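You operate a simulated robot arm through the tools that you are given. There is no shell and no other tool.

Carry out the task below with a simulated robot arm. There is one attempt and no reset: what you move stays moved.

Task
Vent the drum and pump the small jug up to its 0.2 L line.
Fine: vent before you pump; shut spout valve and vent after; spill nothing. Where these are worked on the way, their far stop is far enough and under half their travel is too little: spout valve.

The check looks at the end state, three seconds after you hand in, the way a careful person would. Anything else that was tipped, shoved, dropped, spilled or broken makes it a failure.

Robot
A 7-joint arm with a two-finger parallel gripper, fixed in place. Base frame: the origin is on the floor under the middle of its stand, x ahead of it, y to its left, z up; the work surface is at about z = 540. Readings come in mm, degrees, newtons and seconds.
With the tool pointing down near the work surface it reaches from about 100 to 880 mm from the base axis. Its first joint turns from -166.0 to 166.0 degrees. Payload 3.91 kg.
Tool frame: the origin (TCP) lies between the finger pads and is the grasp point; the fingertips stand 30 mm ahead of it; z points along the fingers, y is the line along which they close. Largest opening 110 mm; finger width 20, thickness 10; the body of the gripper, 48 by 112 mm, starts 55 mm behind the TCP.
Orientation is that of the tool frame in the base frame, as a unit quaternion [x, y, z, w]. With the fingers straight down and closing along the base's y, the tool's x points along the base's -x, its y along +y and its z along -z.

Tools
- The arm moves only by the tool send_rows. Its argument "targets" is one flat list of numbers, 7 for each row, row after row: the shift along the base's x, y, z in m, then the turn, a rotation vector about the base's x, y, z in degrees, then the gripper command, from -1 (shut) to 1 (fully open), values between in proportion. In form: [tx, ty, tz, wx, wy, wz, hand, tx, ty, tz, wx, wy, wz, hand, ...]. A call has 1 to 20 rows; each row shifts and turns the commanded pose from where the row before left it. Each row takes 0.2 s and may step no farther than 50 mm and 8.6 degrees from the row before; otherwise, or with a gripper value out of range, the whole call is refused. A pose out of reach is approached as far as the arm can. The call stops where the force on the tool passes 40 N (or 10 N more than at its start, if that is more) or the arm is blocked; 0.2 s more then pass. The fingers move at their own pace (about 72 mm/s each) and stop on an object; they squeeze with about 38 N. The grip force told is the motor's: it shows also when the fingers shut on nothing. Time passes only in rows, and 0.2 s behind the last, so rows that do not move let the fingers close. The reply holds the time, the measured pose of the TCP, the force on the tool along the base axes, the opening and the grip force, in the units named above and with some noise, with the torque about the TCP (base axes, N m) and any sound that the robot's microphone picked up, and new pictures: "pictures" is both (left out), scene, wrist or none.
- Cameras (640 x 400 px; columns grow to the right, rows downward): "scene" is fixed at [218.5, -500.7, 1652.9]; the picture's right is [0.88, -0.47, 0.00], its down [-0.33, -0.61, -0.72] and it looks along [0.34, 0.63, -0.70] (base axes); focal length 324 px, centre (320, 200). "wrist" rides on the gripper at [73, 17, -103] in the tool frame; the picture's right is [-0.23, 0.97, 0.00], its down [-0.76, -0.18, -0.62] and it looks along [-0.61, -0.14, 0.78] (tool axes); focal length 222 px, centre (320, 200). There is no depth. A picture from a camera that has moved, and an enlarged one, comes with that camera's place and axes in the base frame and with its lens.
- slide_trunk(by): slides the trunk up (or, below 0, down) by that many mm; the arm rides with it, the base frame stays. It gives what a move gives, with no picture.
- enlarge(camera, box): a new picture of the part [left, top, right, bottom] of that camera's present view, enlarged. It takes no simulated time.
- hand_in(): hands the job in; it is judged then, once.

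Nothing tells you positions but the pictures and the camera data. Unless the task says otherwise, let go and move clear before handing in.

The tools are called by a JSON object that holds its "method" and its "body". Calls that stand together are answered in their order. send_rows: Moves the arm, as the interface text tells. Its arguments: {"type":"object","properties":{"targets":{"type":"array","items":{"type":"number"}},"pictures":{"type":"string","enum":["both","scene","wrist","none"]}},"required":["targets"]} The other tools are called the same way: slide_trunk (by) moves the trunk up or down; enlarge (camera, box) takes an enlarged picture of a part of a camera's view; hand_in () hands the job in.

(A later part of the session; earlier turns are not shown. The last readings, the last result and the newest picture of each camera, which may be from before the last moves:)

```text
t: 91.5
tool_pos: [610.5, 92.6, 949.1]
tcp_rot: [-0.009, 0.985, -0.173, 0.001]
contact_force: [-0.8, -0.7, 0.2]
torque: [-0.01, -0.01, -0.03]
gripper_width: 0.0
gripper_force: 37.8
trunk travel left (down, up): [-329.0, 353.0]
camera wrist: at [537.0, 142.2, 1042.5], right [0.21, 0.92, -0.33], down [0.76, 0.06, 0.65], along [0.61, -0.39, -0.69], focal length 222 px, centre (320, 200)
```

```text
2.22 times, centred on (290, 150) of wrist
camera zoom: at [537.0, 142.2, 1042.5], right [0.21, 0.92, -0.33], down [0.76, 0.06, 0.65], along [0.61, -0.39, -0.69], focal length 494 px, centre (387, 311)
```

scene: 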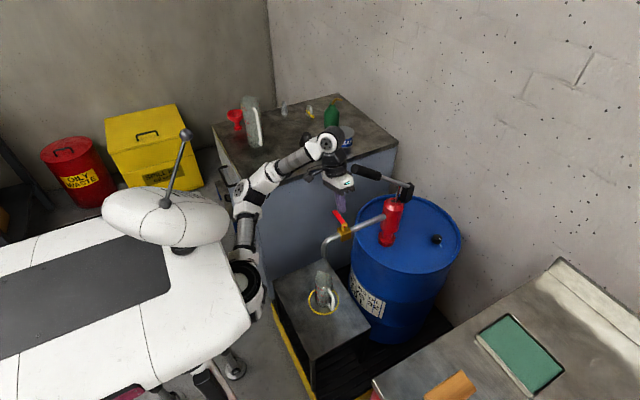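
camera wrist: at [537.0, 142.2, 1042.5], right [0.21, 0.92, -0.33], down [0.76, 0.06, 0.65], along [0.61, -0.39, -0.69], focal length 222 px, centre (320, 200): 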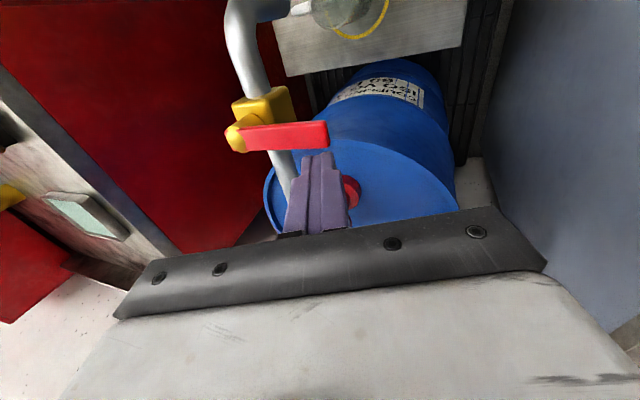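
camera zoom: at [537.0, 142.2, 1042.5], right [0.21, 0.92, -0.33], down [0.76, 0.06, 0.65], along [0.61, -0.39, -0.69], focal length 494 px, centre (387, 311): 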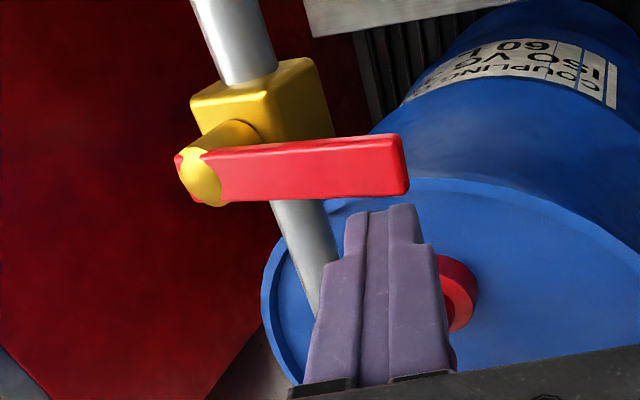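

The fingers are right beside the lever on its +x side. I'll lower 6 mm and push toward −x along the lever's arc for the first part.

{"method": "send_rows", "body": {"targets": [0, 0.001, -0.006, 0, 0, 0, -1, -0.0055, 0, 0, 0, 0, 0, -1, -0.0095, 0, 0, 0, 0, 0, -1, -0.0095, -0.001, 0, 0, 0, 0, -1, 0, 0, 0, 0, 0, 0, -1]}}

{"method": "enlarge", "body": {"camera": "wrist", "box": [180, 60, 400, 240]}}

```text
t: 92.8
tool_pos: [585.8, 92.3, 944.9]
tcp_rot: [-0.01, 0.985, -0.173, 0.001]
contact_force: [-0.2, -0.4, -0.3]
torque: [-0.02, -0.03, 0.01]
gripper_width: 0.0
gripper_force: 37.9
trunk travel left (down, up): [-329.0, 353.0]
camera wrist: at [512.8, 142.2, 1037.6], right [0.21, 0.92, -0.33], down [0.76, 0.06, 0.64], along [0.61, -0.39, -0.69], focal length 222 px, centre (320, 200)
```

scene: 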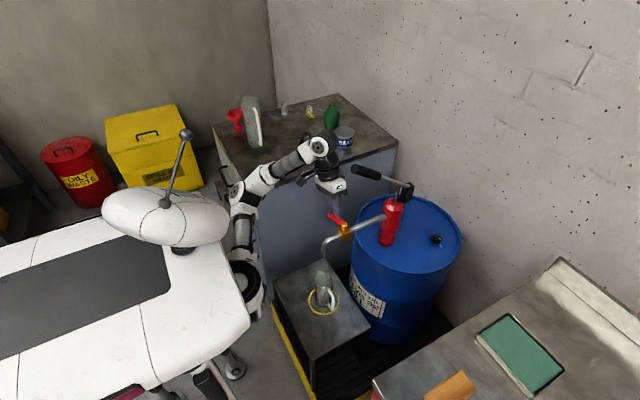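
wrist: 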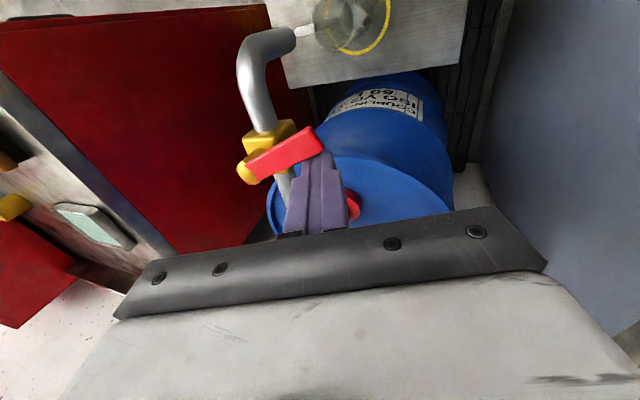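

```text
2.22 times, centred on (290, 150) of wrist
camera zoom: at [512.8, 142.2, 1037.6], right [0.21, 0.92, -0.33], down [0.76, 0.06, 0.64], along [0.61, -0.39, -0.69], focal length 494 px, centre (387, 311)
```

zoom: 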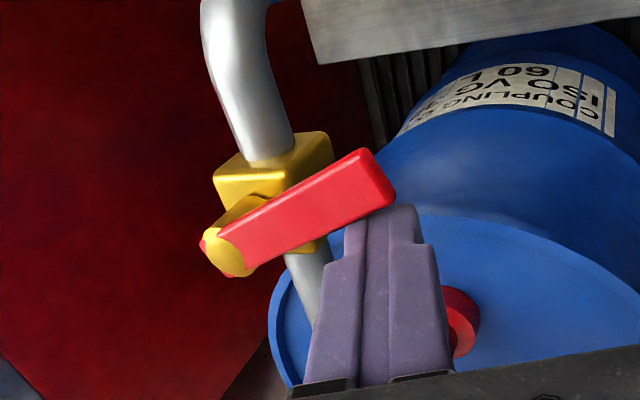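

The lever moves freely this way (about 22° open). I'll continue along its arc to the far stop.

{"method": "send_rows", "body": {"targets": [-0.0083, -0.0023, 0, 0, 0, 0, -1, -0.0085, -0.005, 0, 0, 0, 0, -1, -0.007, -0.006, 0, 0, 0, 0, -1, -0.006, -0.008, 0, 0, 0, 0, -1, -0.004, -0.009, 0, 0, 0, 0, -1, -0.0025, -0.0087, 0, 0, 0, 0, -1, -0.001, -0.0043, 0, 0, 0, 0, -1, -0.0002, -0.003, 0, 0, 0, 0, -1, 0, 0, 0, 0, 0, 0, -1]}}

{"method": "enlarge", "body": {"camera": "wrist", "box": [180, 60, 400, 240]}}

{"method": "enlarge", "body": {"camera": "scene", "box": [290, 180, 420, 270]}}

```text
t: 94.5
tool_pos: [551.1, 54.2, 944.2]
tcp_rot: [-0.017, 0.985, -0.171, 0.001]
contact_force: [3.3, 18.6, 0.8]
torque: [0.33, -0.06, -0.13]
gripper_width: 0.1
gripper_force: 37.5
trunk travel left (down, up): [-329.0, 353.0]
stopped in row 8: the force on the tool passed its limit at 44 N (the readings are from after the stop); the commanded pose is now the measured one
camera wrist: at [475.7, 102.2, 1037.1], right [0.2, 0.92, -0.33], down [0.76, 0.07, 0.64], along [0.62, -0.38, -0.69], focal length 222 px, centre (320, 200)
```

scene: 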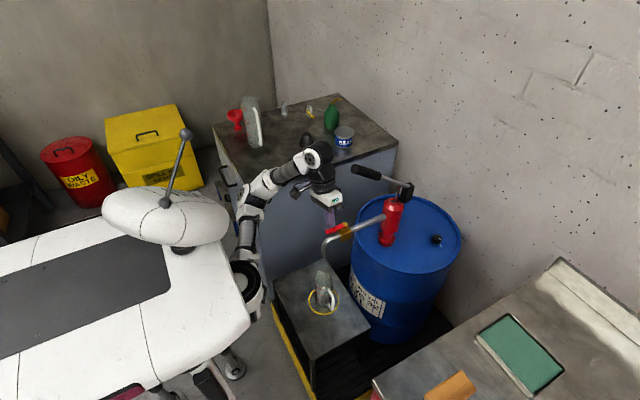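
wrist: 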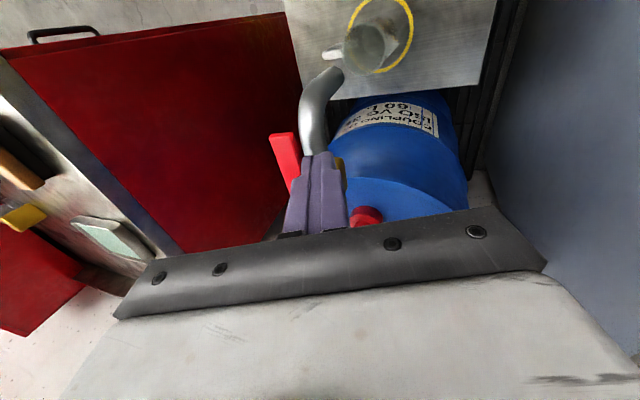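

```text
2.22 times, centred on (290, 150) of wrist
camera zoom: at [475.7, 102.2, 1037.1], right [0.2, 0.92, -0.33], down [0.76, 0.07, 0.64], along [0.62, -0.38, -0.69], focal length 494 px, centre (387, 311)
```

zoom: 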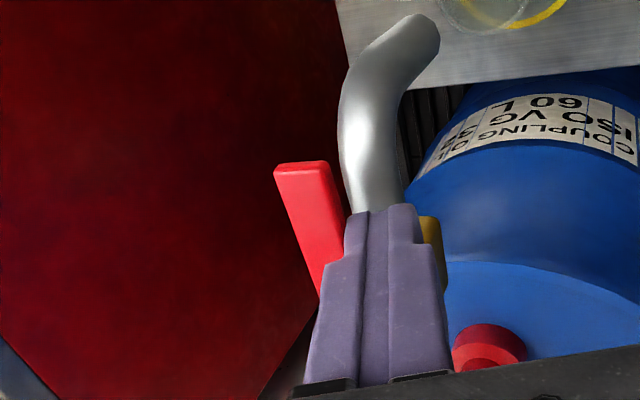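

```text
4.44 times, centred on (355, 225) of scene
camera zoom: at [218.5, -500.7, 1652.9], right [0.88, -0.47, 0.0], down [-0.33, -0.61, -0.72], along [0.34, 0.63, -0.7], focal length 1442 px, centre (164, 89)
```

zoom: 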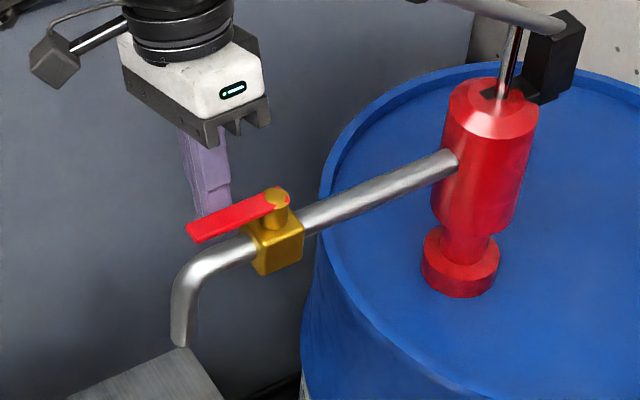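

The spout valve is fully open (lever parallel to the pipe, at its stop). I'll back away to the left, raise the trunk, and look at the pump handle from above.

{"method": "send_rows", "body": {"targets": [0.004, 0.04, 0.005, 0, 0, 0, -1, 0.004, 0.035, 0.03, 0, 0, 0, -1, 0, 0, 0, 0, 0, 0, -1], "pictures": "none"}}

{"method": "slide_trunk", "body": {"by": 220}}

{"method": "send_rows", "body": {"targets": [-0.015, 0, 0.02, 7, 0, 0, -1, -0.015, 0, 0.02, 7, 0, 0, -1, -0.015, 0, 0.02, 6.5, 0, 0, -1, 0, 0, 0, 0, 0, 0, -1]}}

{"method": "enlarge", "body": {"camera": "wrist", "box": [180, 40, 420, 240]}}

```text
t: 95.3
tool_pos: [558.3, 127.2, 980.5]
tcp_rot: [-0.014, 0.985, -0.172, 0.001]
contact_force: [0.1, 0.4, -0.1]
torque: [-0.01, 0.0, 0.02]
gripper_width: 0.1
gripper_force: 37.5
trunk travel left (down, up): [-329.0, 353.0]
```

```text
t: 97.6
tool_pos: [558.7, 127.1, 1200.2]
tcp_rot: [-0.015, 0.985, -0.171, 0.002]
contact_force: [0.0, 0.0, 0.6]
torque: [0.01, 0.01, 0.01]
gripper_width: 0.1
gripper_force: 37.8
trunk travel left (down, up): [-549.0, 133.0]
```

```text
t: 98.4
tool_pos: [521.3, 154.4, 1211.0]
tcp_rot: [-0.009, 0.995, -0.104, 0.004]
contact_force: [-0.3, -0.7, -0.9]
torque: [-0.01, 0.03, -0.01]
gripper_width: 0.3
gripper_force: 37.9
out of reach, approached as far as the arm can: row 3
trunk travel left (down, up): [-549.0, 133.0]
stopped in row 3: the arm was blocked; the commanded pose is now the measured one
camera wrist: at [446.9, 190.9, 1309.8], right [0.21, 0.96, -0.2], down [0.76, -0.03, 0.65], along [0.62, -0.29, -0.73], focal length 222 px, centre (320, 200)
```

scene: 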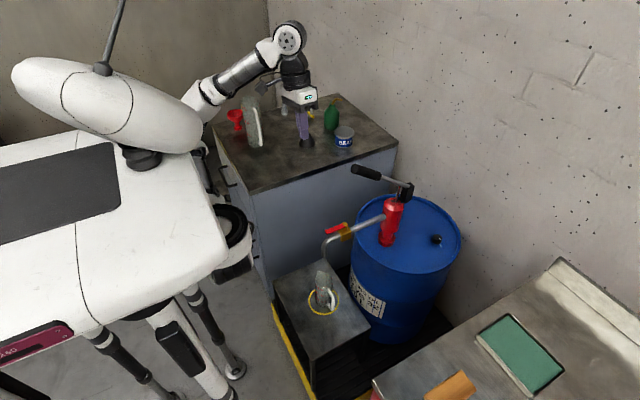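
wrist: 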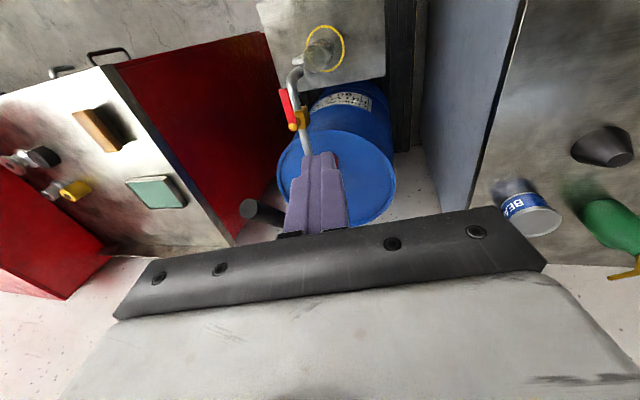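

```text
2.00 times, centred on (300, 140) of wrist
camera zoom: at [446.9, 190.9, 1309.8], right [0.21, 0.96, -0.2], down [0.76, -0.03, 0.65], along [0.62, -0.29, -0.73], focal length 444 px, centre (360, 320)
```

zoom: 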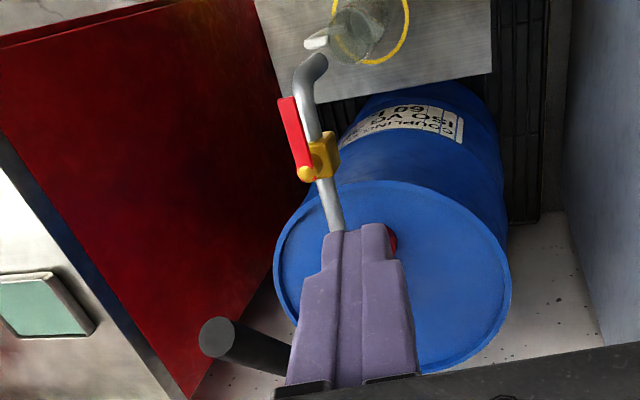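

The arm got blocked by the robot's own body again, so I'll keep the wrist forward. The grip end triangulates to (604, 30, 1134), so the handle lies in the plane y ≈ 30. I'll move above it at x ≈ 622 with a vertical tool.

{"method": "send_rows", "body": {"targets": [0.025, -0.025, 0.005, 0, 0, 0, -1, 0.025, -0.025, 0, 3, 0, 0, -1, 0.025, -0.025, 0, 3, 0, 0, -1, 0.026, -0.025, 0, 3, 0, 0, -1, 0, -0.025, 0, 3, 0, 0, -1, 0, 0, 0, 0, 0, 0, -1]}}

{"method": "enlarge", "body": {"camera": "scene", "box": [300, 100, 430, 200]}}

{"method": "enlarge", "body": {"camera": "scene", "box": [295, 245, 355, 310]}}

```text
t: 99.8
tool_pos: [622.7, 28.7, 1219.0]
tcp_rot: [-0.009, 1.0, 0.003, 0.005]
contact_force: [0.2, 0.1, 1.0]
torque: [-0.03, 0.04, 0.03]
gripper_width: 0.1
gripper_force: 37.7
trunk travel left (down, up): [-549.0, 133.0]
camera wrist: at [548.1, 44.3, 1322.5], right [0.21, 0.98, 0.01], down [0.76, -0.17, 0.63], along [0.62, -0.13, -0.78], focal length 222 px, centre (320, 200)
```

scene: 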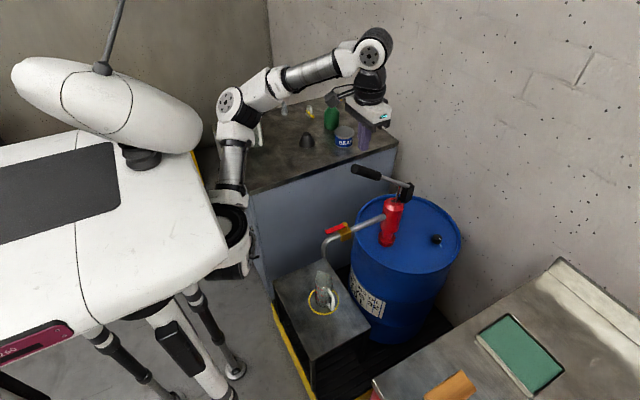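
wrist: 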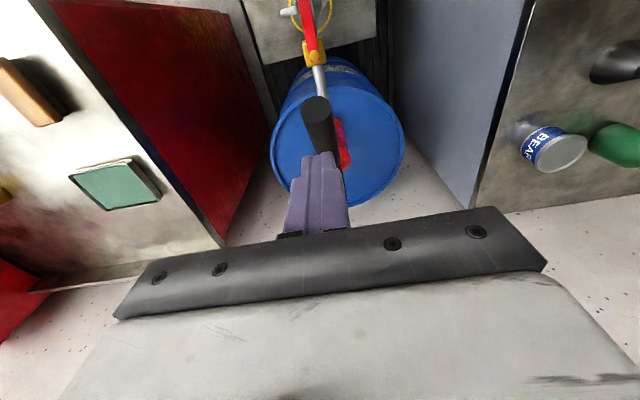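

```text
4.00 times, centred on (365, 150) of scene
camera zoom: at [218.5, -500.7, 1652.9], right [0.88, -0.47, 0.0], down [-0.33, -0.61, -0.72], along [0.34, 0.63, -0.7], focal length 1298 px, centre (140, 400)
```

zoom: 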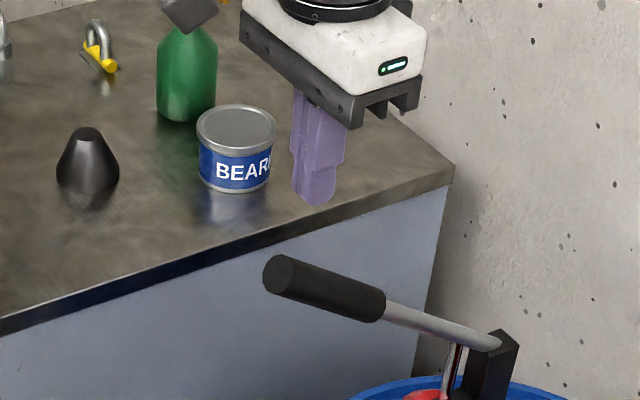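

```text
6.15 times, centred on (325, 278) of scene
camera zoom: at [218.5, -500.7, 1652.9], right [0.88, -0.47, 0.0], down [-0.33, -0.61, -0.72], along [0.34, 0.63, -0.7], focal length 1996 px, centre (289, -277)
```

zoom: 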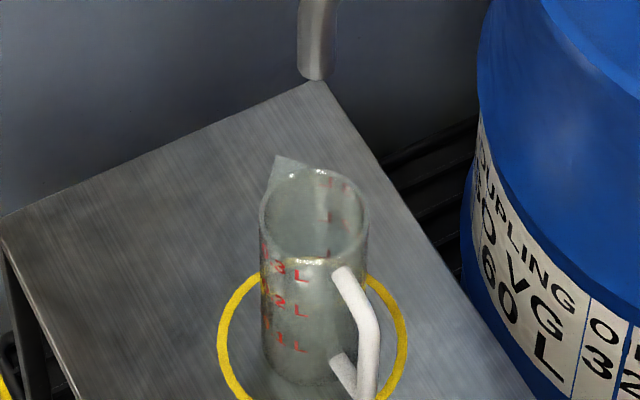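

Aligned above the grip; the jug is empty and its marks are visible to the scene camera. I'll descend onto the grip and start a careful first down-stroke.

{"method": "send_rows", "body": {"targets": [0, 0.0008, -0.02, 0, 0, 0, -1, 0, 0, -0.02, 0, 0, 0, -1, 0, 0, -0.01, 0, 0, 0, -1, 0, 0, -0.01, 0, 0, 0, -1, 0, 0, -0.01, 0, 0, 0, -1, 0, 0, -0.01, 0, 0, 0, -1, 0, 0, -0.01, 0, 0, 0, -1]}}

{"method": "enlarge", "body": {"camera": "scene", "box": [310, 130, 450, 240]}}

{"method": "enlarge", "body": {"camera": "scene", "box": [295, 235, 355, 310]}}

```text
t: 101.4
tool_pos: [624.3, 29.9, 1127.7]
tcp_rot: [-0.009, 1.0, 0.002, 0.005]
contact_force: [0.9, 0.8, 2.4]
torque: [0.01, -0.03, -0.01]
gripper_width: 0.1
gripper_force: 37.4
trunk travel left (down, up): [-549.0, 133.0]
camera wrist: at [549.0, 45.7, 1231.1], right [0.21, 0.98, 0.01], down [0.76, -0.17, 0.63], along [0.62, -0.13, -0.78], focal length 222 px, centre (320, 200)
```

scene: 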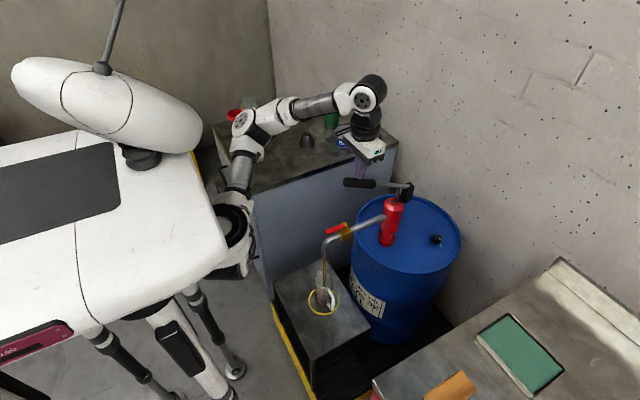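
wrist: 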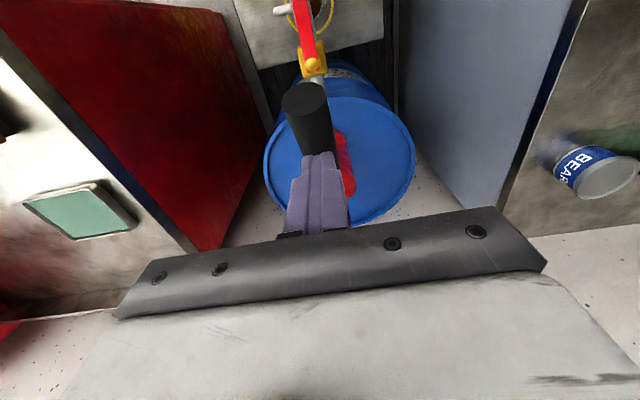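

```text
3.64 times, centred on (380, 185) of scene
camera zoom: at [218.5, -500.7, 1652.9], right [0.88, -0.47, 0.0], down [-0.33, -0.61, -0.72], along [0.34, 0.63, -0.7], focal length 1180 px, centre (102, 254)
```

zoom: 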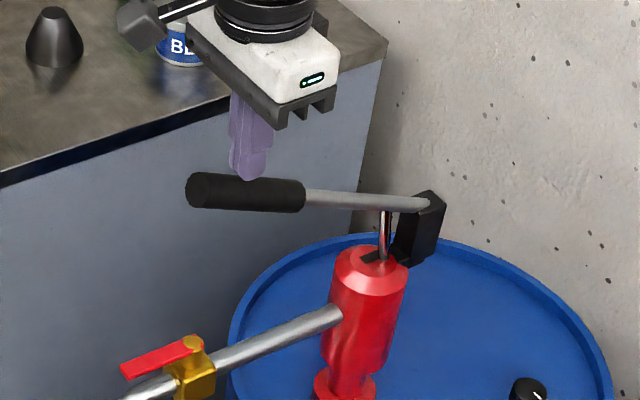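

```text
5.33 times, centred on (325, 272) of scene
camera zoom: at [218.5, -500.7, 1652.9], right [0.88, -0.47, 0.0], down [-0.33, -0.61, -0.72], along [0.34, 0.63, -0.7], focal length 1730 px, centre (293, -187)
```

zoom: 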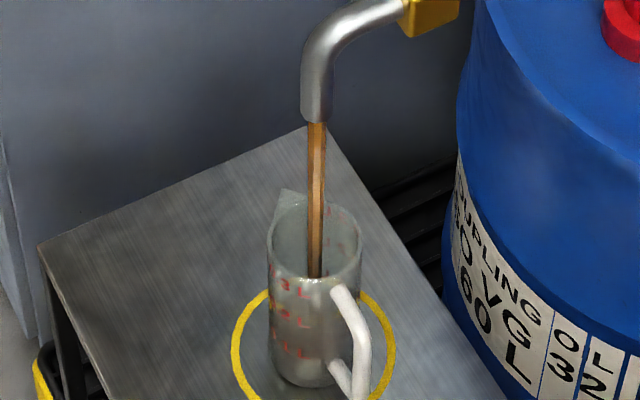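

Oil is flowing neatly from the spout into the jug. I'll continue the stroke in small steps and watch the level.

{"method": "send_rows", "body": {"targets": [0, 0, -0.01, 0, 0, 0, -1, 0, 0, -0.01, 0, 0, 0, -1, 0, 0, -0.01, 0, 0, 0, -1, 0, 0, -0.01, 0, 0, 0, -1, 0, 0, 0, 0, 0, 0, -1, 0, 0, 0, 0, 0, 0, -1, 0, 0, 0, 0, 0, 0, -1], "pictures": "scene"}}

{"method": "enlarge", "body": {"camera": "scene", "box": [310, 130, 450, 240]}}

{"method": "enlarge", "body": {"camera": "scene", "box": [305, 260, 345, 310]}}

```text
t: 103.0
tool_pos: [623.8, 29.6, 1086.8]
tcp_rot: [-0.009, 1.0, 0.002, 0.004]
contact_force: [1.7, -0.1, 3.4]
torque: [0.0, -0.02, 0.03]
gripper_width: 0.0
gripper_force: 37.9
trunk travel left (down, up): [-549.0, 133.0]
```

scene: 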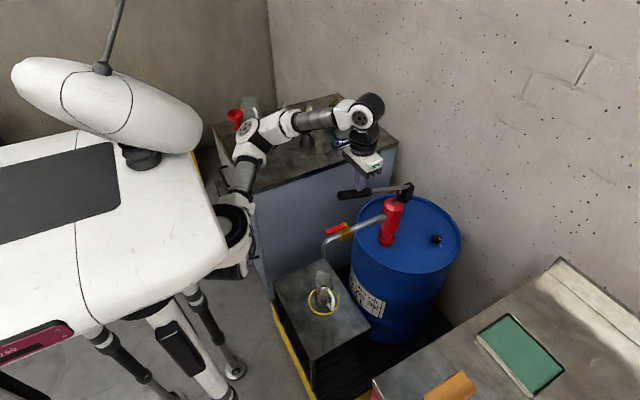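

```text
3.64 times, centred on (380, 185) of scene
camera zoom: at [218.5, -500.7, 1652.9], right [0.88, -0.47, 0.0], down [-0.33, -0.61, -0.72], along [0.34, 0.63, -0.7], focal length 1180 px, centre (102, 254)
```

zoom: 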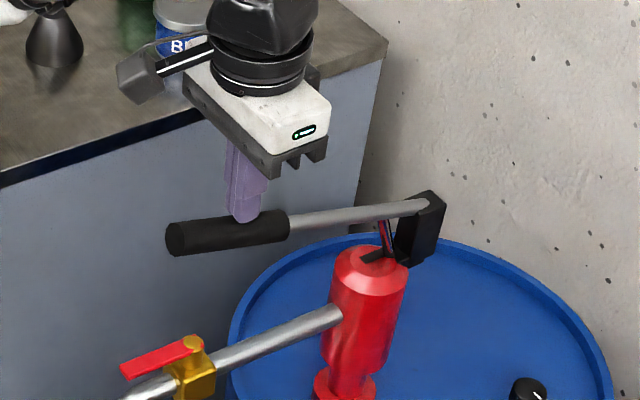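

```text
8.00 times, centred on (325, 285) of scene
camera zoom: at [218.5, -500.7, 1652.9], right [0.88, -0.47, 0.0], down [-0.33, -0.61, -0.72], along [0.34, 0.63, -0.7], focal length 2595 px, centre (280, -480)
```

zoom: 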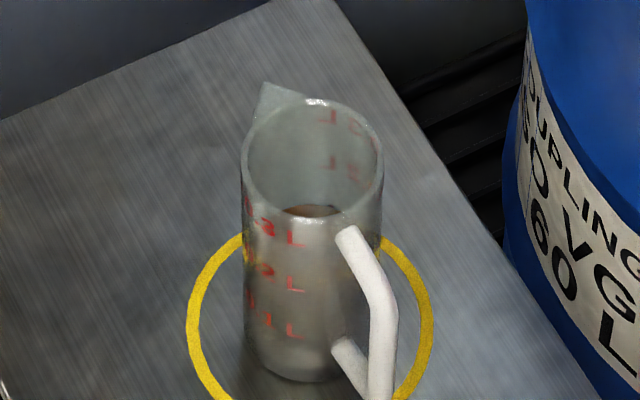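

Oil is accumulating in the jug. Continuing the stroke.

{"method": "send_rows", "body": {"targets": [0, 0, -0.01, 0, 0, 0, -1, 0, 0, -0.01, 0, 0, 0, -1, 0, 0, -0.01, 0, 0, 0, -1, 0, 0, -0.01, 0, 0, 0, -1, 0, 0, 0, 0, 0, 0, -1, 0, 0, 0, 0, 0, 0, -1, 0, 0, 0, 0, 0, 0, -1], "pictures": "scene"}}

{"method": "enlarge", "body": {"camera": "scene", "box": [310, 130, 450, 240]}}

{"method": "enlarge", "body": {"camera": "scene", "box": [305, 260, 345, 310]}}

```text
t: 104.6
tool_pos: [621.8, 29.9, 1046.4]
tcp_rot: [-0.009, 1.0, 0.002, 0.006]
contact_force: [-1.1, -0.7, 5.3]
torque: [0.02, 0.07, 0.05]
gripper_width: 0.0
gripper_force: 37.7
trunk travel left (down, up): [-549.0, 133.0]
```

scene: 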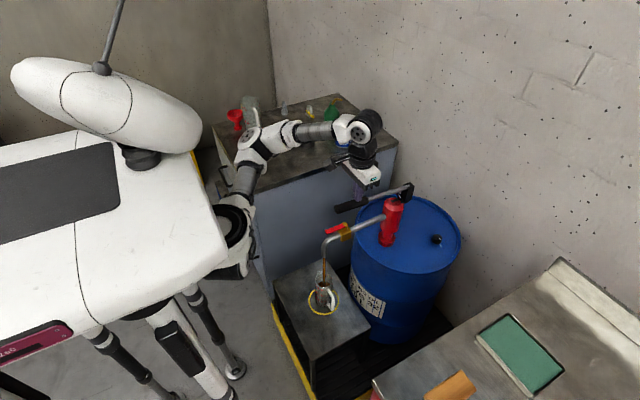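

```text
3.64 times, centred on (380, 185) of scene
camera zoom: at [218.5, -500.7, 1652.9], right [0.88, -0.47, 0.0], down [-0.33, -0.61, -0.72], along [0.34, 0.63, -0.7], focal length 1180 px, centre (102, 254)
```

zoom: 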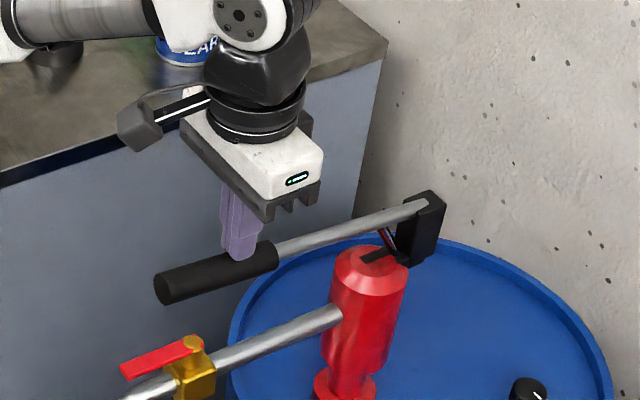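

```text
8.00 times, centred on (325, 285) of scene
camera zoom: at [218.5, -500.7, 1652.9], right [0.88, -0.47, 0.0], down [-0.33, -0.61, -0.72], along [0.34, 0.63, -0.7], focal length 2595 px, centre (280, -480)
```

zoom: 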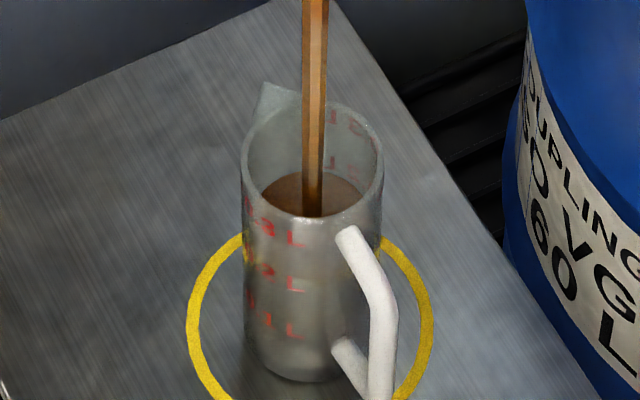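

The level is rising quickly. Let me look closely at the jug against its marks before pushing any further.

{"method": "enlarge", "body": {"camera": "scene", "box": [316, 268, 336, 300]}}

{"method": "enlarge", "body": {"camera": "scene", "box": [312, 268, 340, 286]}}

```text
12.50 times, centred on (326, 284) of scene
camera zoom: at [218.5, -500.7, 1652.9], right [0.88, -0.47, 0.0], down [-0.33, -0.61, -0.72], along [0.34, 0.63, -0.7], focal length 4055 px, centre (245, -850)
```

zoom: 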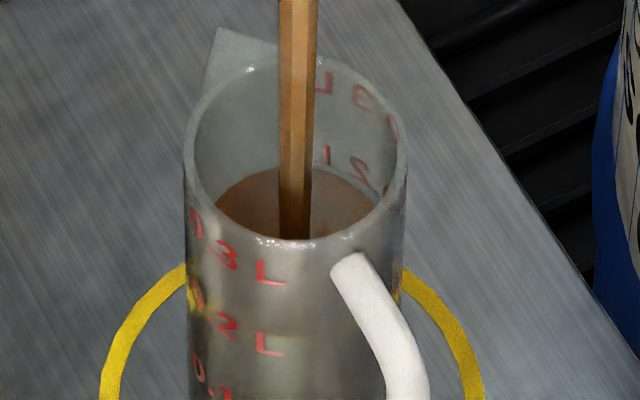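

```text
16.00 times, centred on (326, 277) of scene
camera zoom: at [218.5, -500.7, 1652.9], right [0.88, -0.47, 0.0], down [-0.33, -0.61, -0.72], along [0.34, 0.63, -0.7], focal length 5191 px, centre (224, -1032)
```

zoom: 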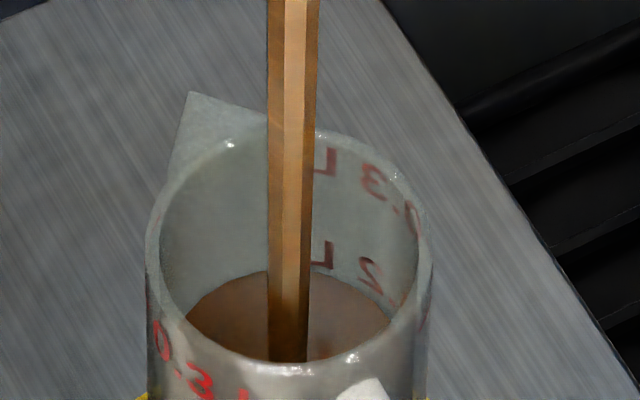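

The oil is just at the lower edge of the "0.2 L" marking, and the stream is still running. I'll stop pushing now by lifting slightly, and look again.

{"method": "send_rows", "body": {"targets": [0, 0, 0.01, 0, 0, 0, -1], "pictures": "scene"}}

{"method": "enlarge", "body": {"camera": "scene", "box": [312, 268, 340, 286]}}

{"method": "enlarge", "body": {"camera": "scene", "box": [295, 235, 355, 310]}}

```text
t: 105.0
tool_pos: [623.1, 30.5, 1055.9]
tcp_rot: [-0.008, 1.0, 0.001, 0.005]
contact_force: [0.8, 0.6, 4.1]
torque: [-0.03, -0.01, 0.05]
gripper_width: 0.1
gripper_force: 37.7
trunk travel left (down, up): [-549.0, 133.0]
```

scene: 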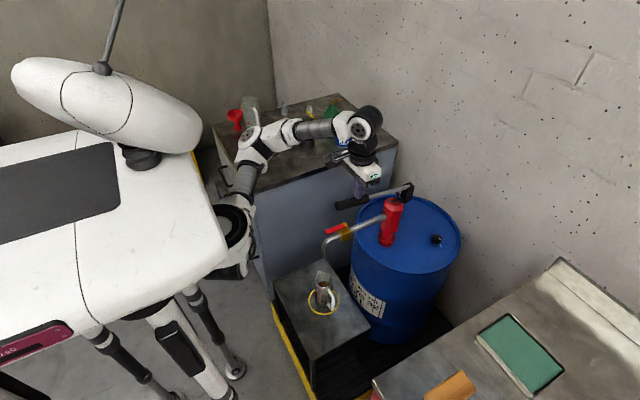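

```text
16.00 times, centred on (326, 277) of scene
camera zoom: at [218.5, -500.7, 1652.9], right [0.88, -0.47, 0.0], down [-0.33, -0.61, -0.72], along [0.34, 0.63, -0.7], focal length 5191 px, centre (224, -1032)
```

zoom: 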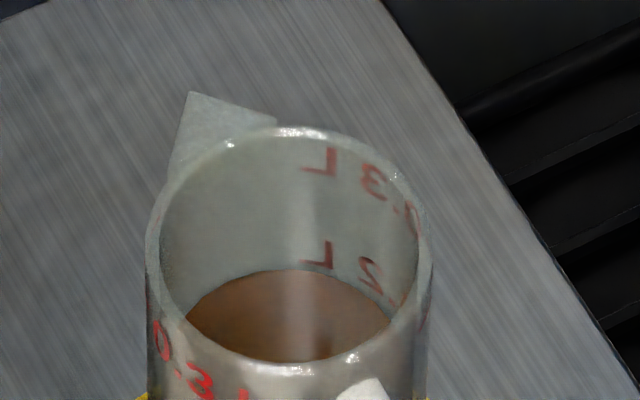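

```text
5.33 times, centred on (325, 272) of scene
camera zoom: at [218.5, -500.7, 1652.9], right [0.88, -0.47, 0.0], down [-0.33, -0.61, -0.72], along [0.34, 0.63, -0.7], focal length 1730 px, centre (293, -187)
```

zoom: 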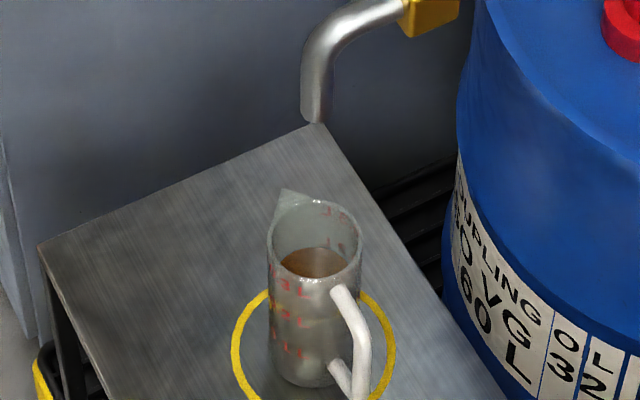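

The stream has stopped. The oil's far edge is right at the foot of the "0.2 L" text. I'll look at the jug's marks in detail to see where the actual line is.

{"method": "enlarge", "body": {"camera": "scene", "box": [314, 280, 336, 300]}}

{"method": "enlarge", "body": {"camera": "scene", "box": [318, 270, 336, 282]}}

{"method": "enlarge", "body": {"camera": "scene", "box": [215, 90, 275, 155]}}

```text
16.00 times, centred on (325, 290) of scene
camera zoom: at [218.5, -500.7, 1652.9], right [0.88, -0.47, 0.0], down [-0.33, -0.61, -0.72], along [0.34, 0.63, -0.7], focal length 5191 px, centre (240, -1240)
```

zoom: 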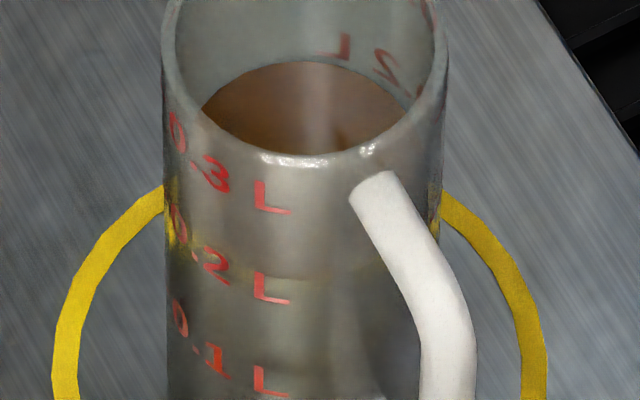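

```text
16.00 times, centred on (327, 276) of scene
camera zoom: at [218.5, -500.7, 1652.9], right [0.88, -0.47, 0.0], down [-0.33, -0.61, -0.72], along [0.34, 0.63, -0.7], focal length 5191 px, centre (208, -1016)
```

zoom: 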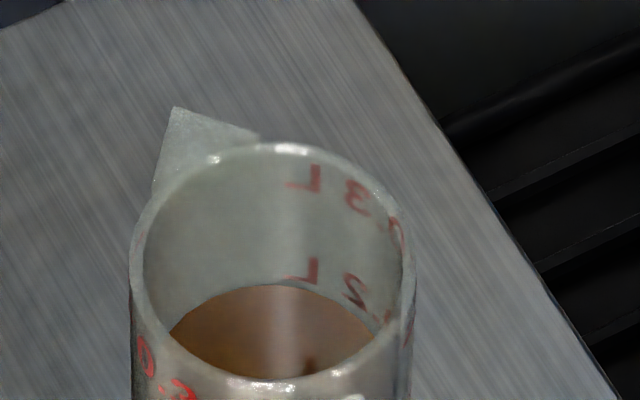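

```text
6.15 times, centred on (245, 122) of scene
camera zoom: at [218.5, -500.7, 1652.9], right [0.88, -0.47, 0.0], down [-0.33, -0.61, -0.72], along [0.34, 0.63, -0.7], focal length 1996 px, centre (782, 677)
```

zoom: 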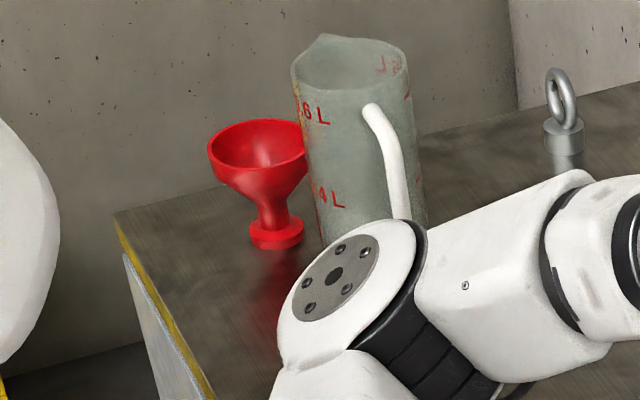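

I notice a faint yellow line around the jug near "0.2 L". Let me zoom in on that.

{"method": "enlarge", "body": {"camera": "scene", "box": [318, 286, 334, 296]}}

{"method": "enlarge", "body": {"camera": "scene", "box": [312, 276, 338, 304]}}

```text
16.00 times, centred on (326, 291) of scene
camera zoom: at [218.5, -500.7, 1652.9], right [0.88, -0.47, 0.0], down [-0.33, -0.61, -0.72], along [0.34, 0.63, -0.7], focal length 5191 px, centre (224, -1256)
```

zoom: 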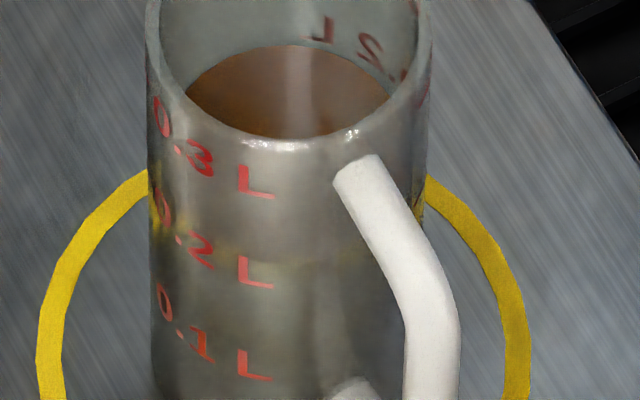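

```text
14.29 times, centred on (325, 290) of scene
camera zoom: at [218.5, -500.7, 1652.9], right [0.88, -0.47, 0.0], down [-0.33, -0.61, -0.72], along [0.34, 0.63, -0.7], focal length 4635 px, centre (249, -1086)
```

zoom: 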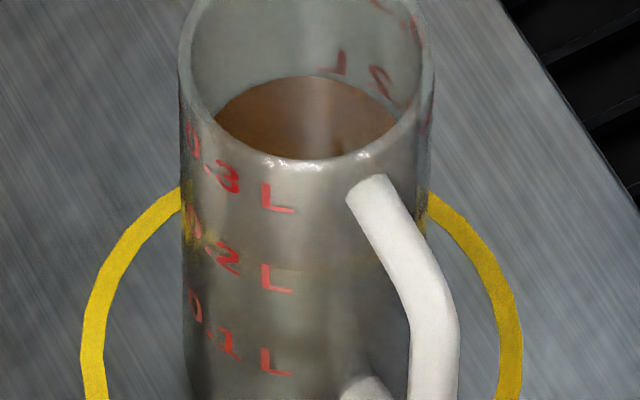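

{"method": "enlarge", "body": {"camera": "scene", "box": [312, 290, 338, 312]}}

{"method": "enlarge", "body": {"camera": "scene", "box": [306, 266, 344, 310]}}

```text
16.00 times, centred on (325, 301) of scene
camera zoom: at [218.5, -500.7, 1652.9], right [0.88, -0.47, 0.0], down [-0.33, -0.61, -0.72], along [0.34, 0.63, -0.7], focal length 5191 px, centre (240, -1416)
```

zoom: 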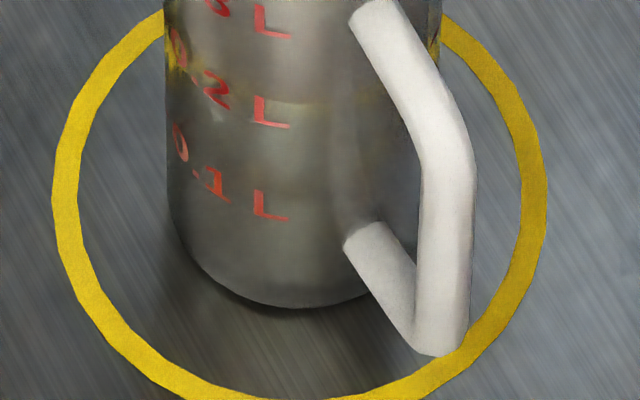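

```text
9.09 times, centred on (325, 288) of scene
camera zoom: at [218.5, -500.7, 1652.9], right [0.88, -0.47, 0.0], down [-0.33, -0.61, -0.72], along [0.34, 0.63, -0.7], focal length 2949 px, centre (274, -600)
```

zoom: 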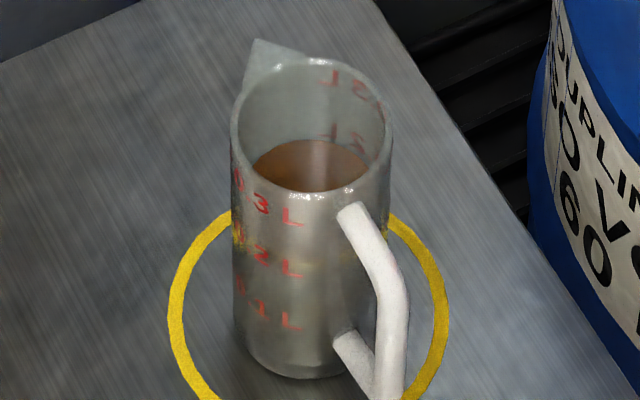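

Comparing the oil edge with the text on both the far and near walls, I estimate the level at about 0.19–0.20 L. I'll let the handle rise slowly (the upstroke should only draw oil) and check that nothing more comes out; then I'll inspect the level from closer.

{"method": "send_rows", "body": {"targets": [0, 0, 0.015, 0, 0, 0, -1, 0, 0, 0.015, 0, 0, 0, -1, 0, 0, 0.015, 0, 0, 0, -1], "pictures": "scene"}}

{"method": "enlarge", "body": {"camera": "scene", "box": [312, 268, 340, 286]}}

{"method": "enlarge", "body": {"camera": "scene", "box": [295, 235, 355, 310]}}

```text
t: 105.8
tool_pos: [624.4, 30.0, 1102.4]
tcp_rot: [-0.009, 1.0, 0.001, 0.005]
contact_force: [1.0, 0.0, 3.4]
torque: [0.0, 0.03, 0.05]
gripper_width: 0.0
gripper_force: 38.1
trunk travel left (down, up): [-549.0, 133.0]
```

scene: 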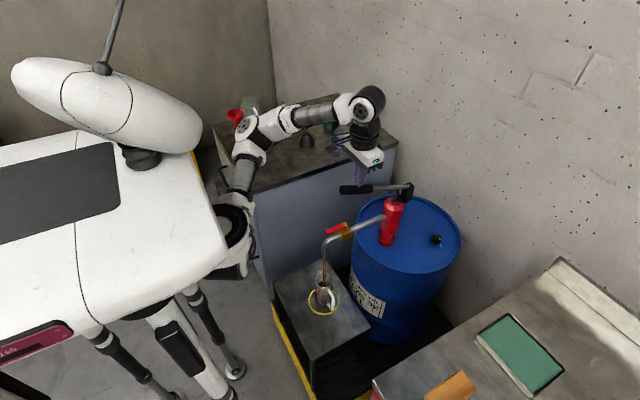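

```text
16.00 times, centred on (326, 277) of scene
camera zoom: at [218.5, -500.7, 1652.9], right [0.88, -0.47, 0.0], down [-0.33, -0.61, -0.72], along [0.34, 0.63, -0.7], focal length 5191 px, centre (224, -1032)
```

zoom: 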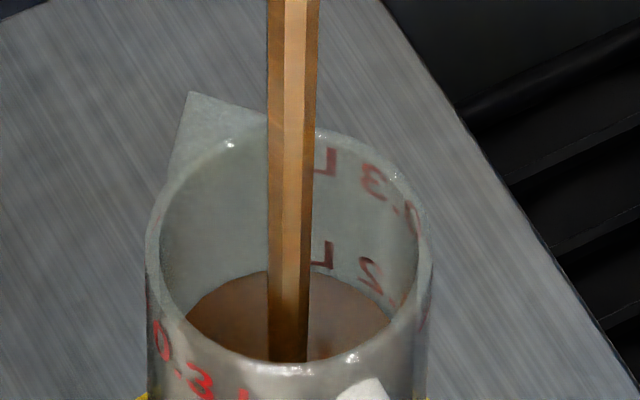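

```text
5.33 times, centred on (325, 272) of scene
camera zoom: at [218.5, -500.7, 1652.9], right [0.88, -0.47, 0.0], down [-0.33, -0.61, -0.72], along [0.34, 0.63, -0.7], focal length 1730 px, centre (293, -187)
```

zoom: 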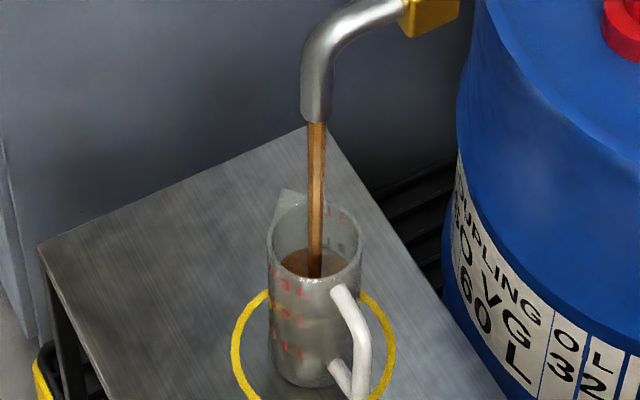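

A stream shows again although the level looks unchanged. I'll hold still for a moment and compare the level again before moving on.

{"method": "send_rows", "body": {"targets": [0, 0, 0, 0, 0, 0, -1], "pictures": "scene"}}

{"method": "enlarge", "body": {"camera": "scene", "box": [312, 268, 340, 286]}}

{"method": "enlarge", "body": {"camera": "scene", "box": [318, 286, 334, 296]}}

```text
t: 106.2
tool_pos: [623.3, 30.4, 1103.1]
tcp_rot: [-0.007, 1.0, 0.001, 0.006]
contact_force: [0.5, -0.1, 3.5]
torque: [0.0, -0.01, -0.01]
gripper_width: 0.1
gripper_force: 37.5
trunk travel left (down, up): [-549.0, 133.0]
```

scene: 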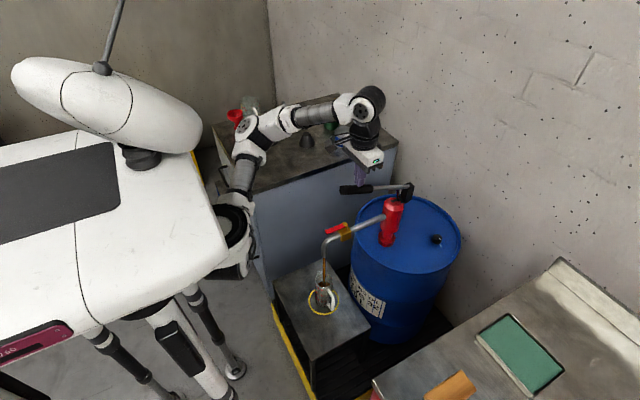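

```text
16.00 times, centred on (326, 277) of scene
camera zoom: at [218.5, -500.7, 1652.9], right [0.88, -0.47, 0.0], down [-0.33, -0.61, -0.72], along [0.34, 0.63, -0.7], focal length 5191 px, centre (224, -1032)
```

zoom: 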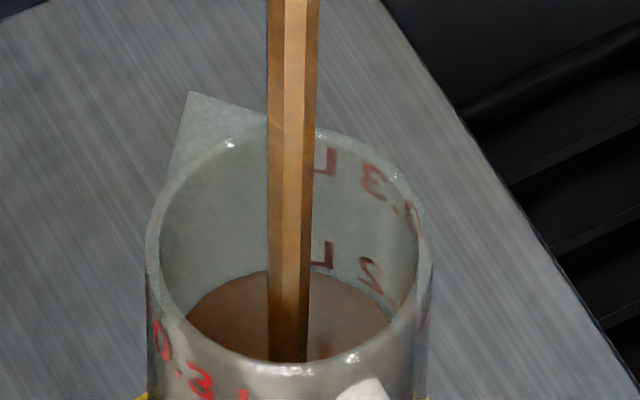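

```text
16.00 times, centred on (326, 291) of scene
camera zoom: at [218.5, -500.7, 1652.9], right [0.88, -0.47, 0.0], down [-0.33, -0.61, -0.72], along [0.34, 0.63, -0.7], focal length 5191 px, centre (224, -1256)
```

zoom: 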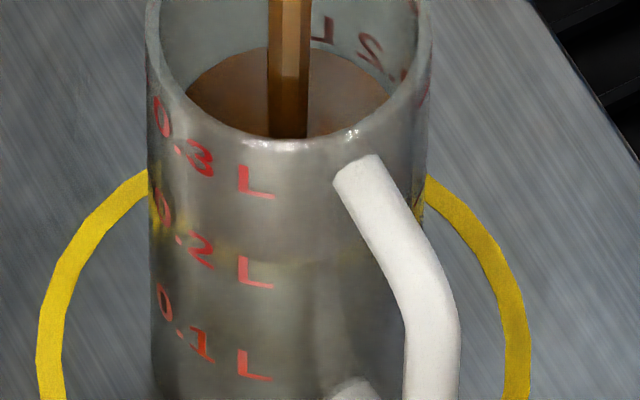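

The level is steady; the drawn stream is just jitter from contact with the handle. I'll release the handle completely by lifting off.

{"method": "send_rows", "body": {"targets": [0, 0, 0.015, 0, 0, 0, -1, 0, 0, 0.015, 0, 0, 0, -1, 0, 0, 0.015, 0, 0, 0, -1, 0, 0, 0.02, 0, 0, 0, -1, 0, 0, 0.02, 0, 0, 0, -1, 0, 0, 0.02, 0, 0, 0, -1, 0, 0, 0, 0, 0, 0, -1], "pictures": "scene"}}

{"method": "enlarge", "body": {"camera": "scene", "box": [312, 268, 340, 286]}}

{"method": "enlarge", "body": {"camera": "scene", "box": [295, 150, 435, 310]}}

```text
t: 107.8
tool_pos: [622.1, 30.1, 1207.1]
tcp_rot: [-0.008, 1.0, 0.002, 0.004]
contact_force: [0.0, -0.6, 0.5]
torque: [-0.02, -0.02, 0.0]
gripper_width: 0.1
gripper_force: 37.7
trunk travel left (down, up): [-549.0, 133.0]
```

scene: 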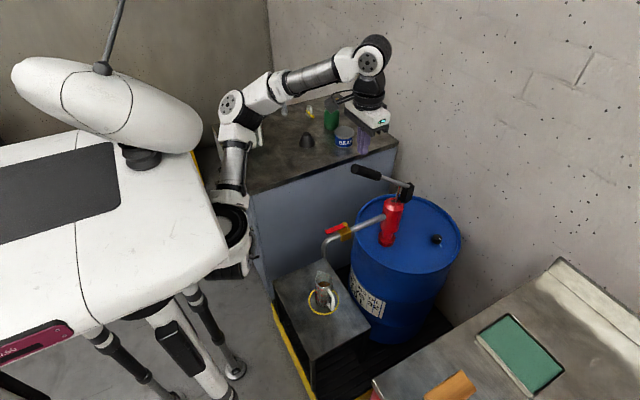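

```text
16.00 times, centred on (326, 277) of scene
camera zoom: at [218.5, -500.7, 1652.9], right [0.88, -0.47, 0.0], down [-0.33, -0.61, -0.72], along [0.34, 0.63, -0.7], focal length 5191 px, centre (224, -1032)
```

zoom: 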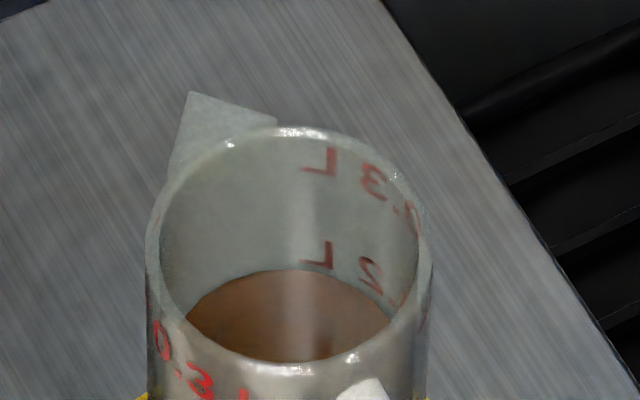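

```text
2.50 times, centred on (365, 230) of scene
camera zoom: at [218.5, -500.7, 1652.9], right [0.88, -0.47, 0.0], down [-0.33, -0.61, -0.72], along [0.34, 0.63, -0.7], focal length 811 px, centre (208, 125)
```

zoom: 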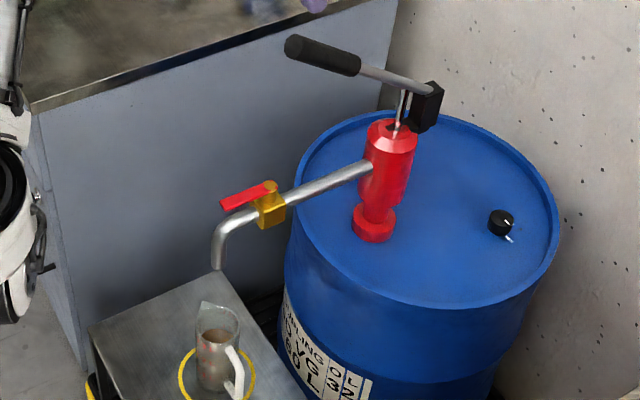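

The handle is up, the stream has stopped and the level sits at about 0.2 L (near- and far-wall readings average about 0.198). Now to shut the spout valve: I'll pull back, lower the trunk, and come over to the −y side of the lever.

{"method": "send_rows", "body": {"targets": [-0.028, 0.011, 0, 0, 0, 0, -1, -0.028, 0.011, 0, 0, 0, 0, -1, -0.028, 0.011, 0, 0, 0, 0, -1, -0.028, 0.011, 0, 0, 0, 0, -1, 0, 0, 0, 0, 0, 0, -1], "pictures": "none"}}

{"method": "slide_trunk", "body": {"by": -220}}

{"method": "send_rows", "body": {"targets": [0.0043, -0.018, 0, 0, -7.5, 0, -1, 0.0043, -0.018, 0, 0, -7.5, 0, -1, 0.0043, -0.018, 0, 0, -7.5, 0, -1, 0.0043, -0.018, 0, 0, -7.5, 0, -1, 0, 0, 0, 0, 0, 0, -1]}}

{"method": "enlarge", "body": {"camera": "scene", "box": [290, 150, 420, 260]}}

```text
t: 108.9
tool_pos: [521.7, 34.2, 1201.9]
tcp_rot: [0.071, 0.997, -0.005, -0.001]
contact_force: [0.2, 0.3, 0.0]
torque: [0.01, -0.03, 0.0]
gripper_width: 0.1
gripper_force: 37.8
trunk travel left (down, up): [-549.0, 133.0]
stopped in row 5: the arm was blocked; the commanded pose is now the measured one
```

```text
t: 111.2
tool_pos: [520.7, 33.5, 981.0]
tcp_rot: [0.069, 0.998, -0.004, -0.002]
contact_force: [0.4, -0.4, 0.3]
torque: [0.01, 0.04, -0.01]
gripper_width: 0.0
gripper_force: 38.0
trunk travel left (down, up): [-329.0, 353.0]
```

```text
t: 112.4
tool_pos: [539.3, -39.7, 981.5]
tcp_rot: [0.067, 0.964, 0.014, 0.258]
contact_force: [0.3, 0.5, -0.3]
torque: [0.02, 0.02, 0.0]
gripper_width: 0.1
gripper_force: 37.7
trunk travel left (down, up): [-329.0, 353.0]
camera wrist: at [426.5, -11.3, 1037.6], right [0.31, 0.93, 0.17], down [0.32, -0.28, 0.91], along [0.89, -0.23, -0.39], focal length 222 px, centre (320, 200)
```

scene: 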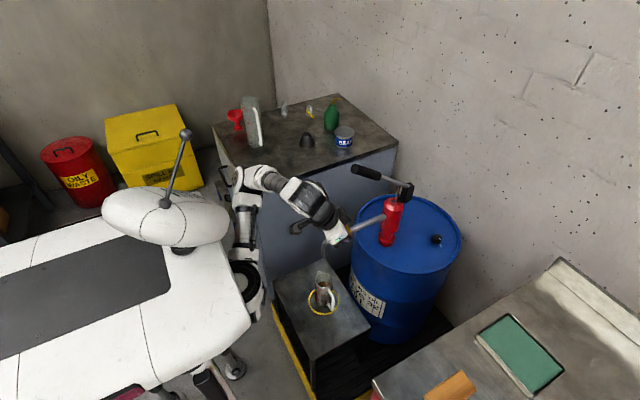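
wrist: 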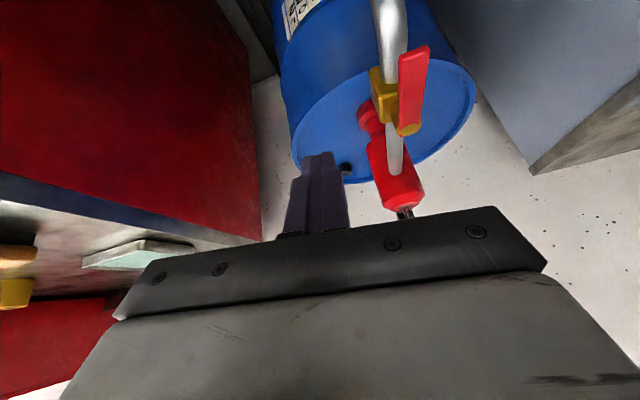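

```text
3.64 times, centred on (355, 205) of scene
camera zoom: at [218.5, -500.7, 1652.9], right [0.88, -0.47, 0.0], down [-0.33, -0.61, -0.72], along [0.34, 0.63, -0.7], focal length 1180 px, centre (193, 182)
```

zoom: 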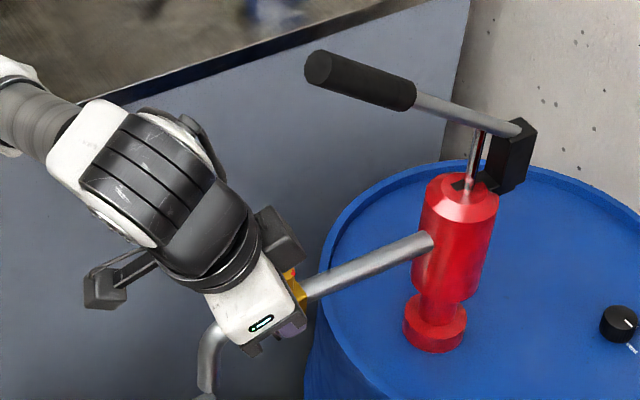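

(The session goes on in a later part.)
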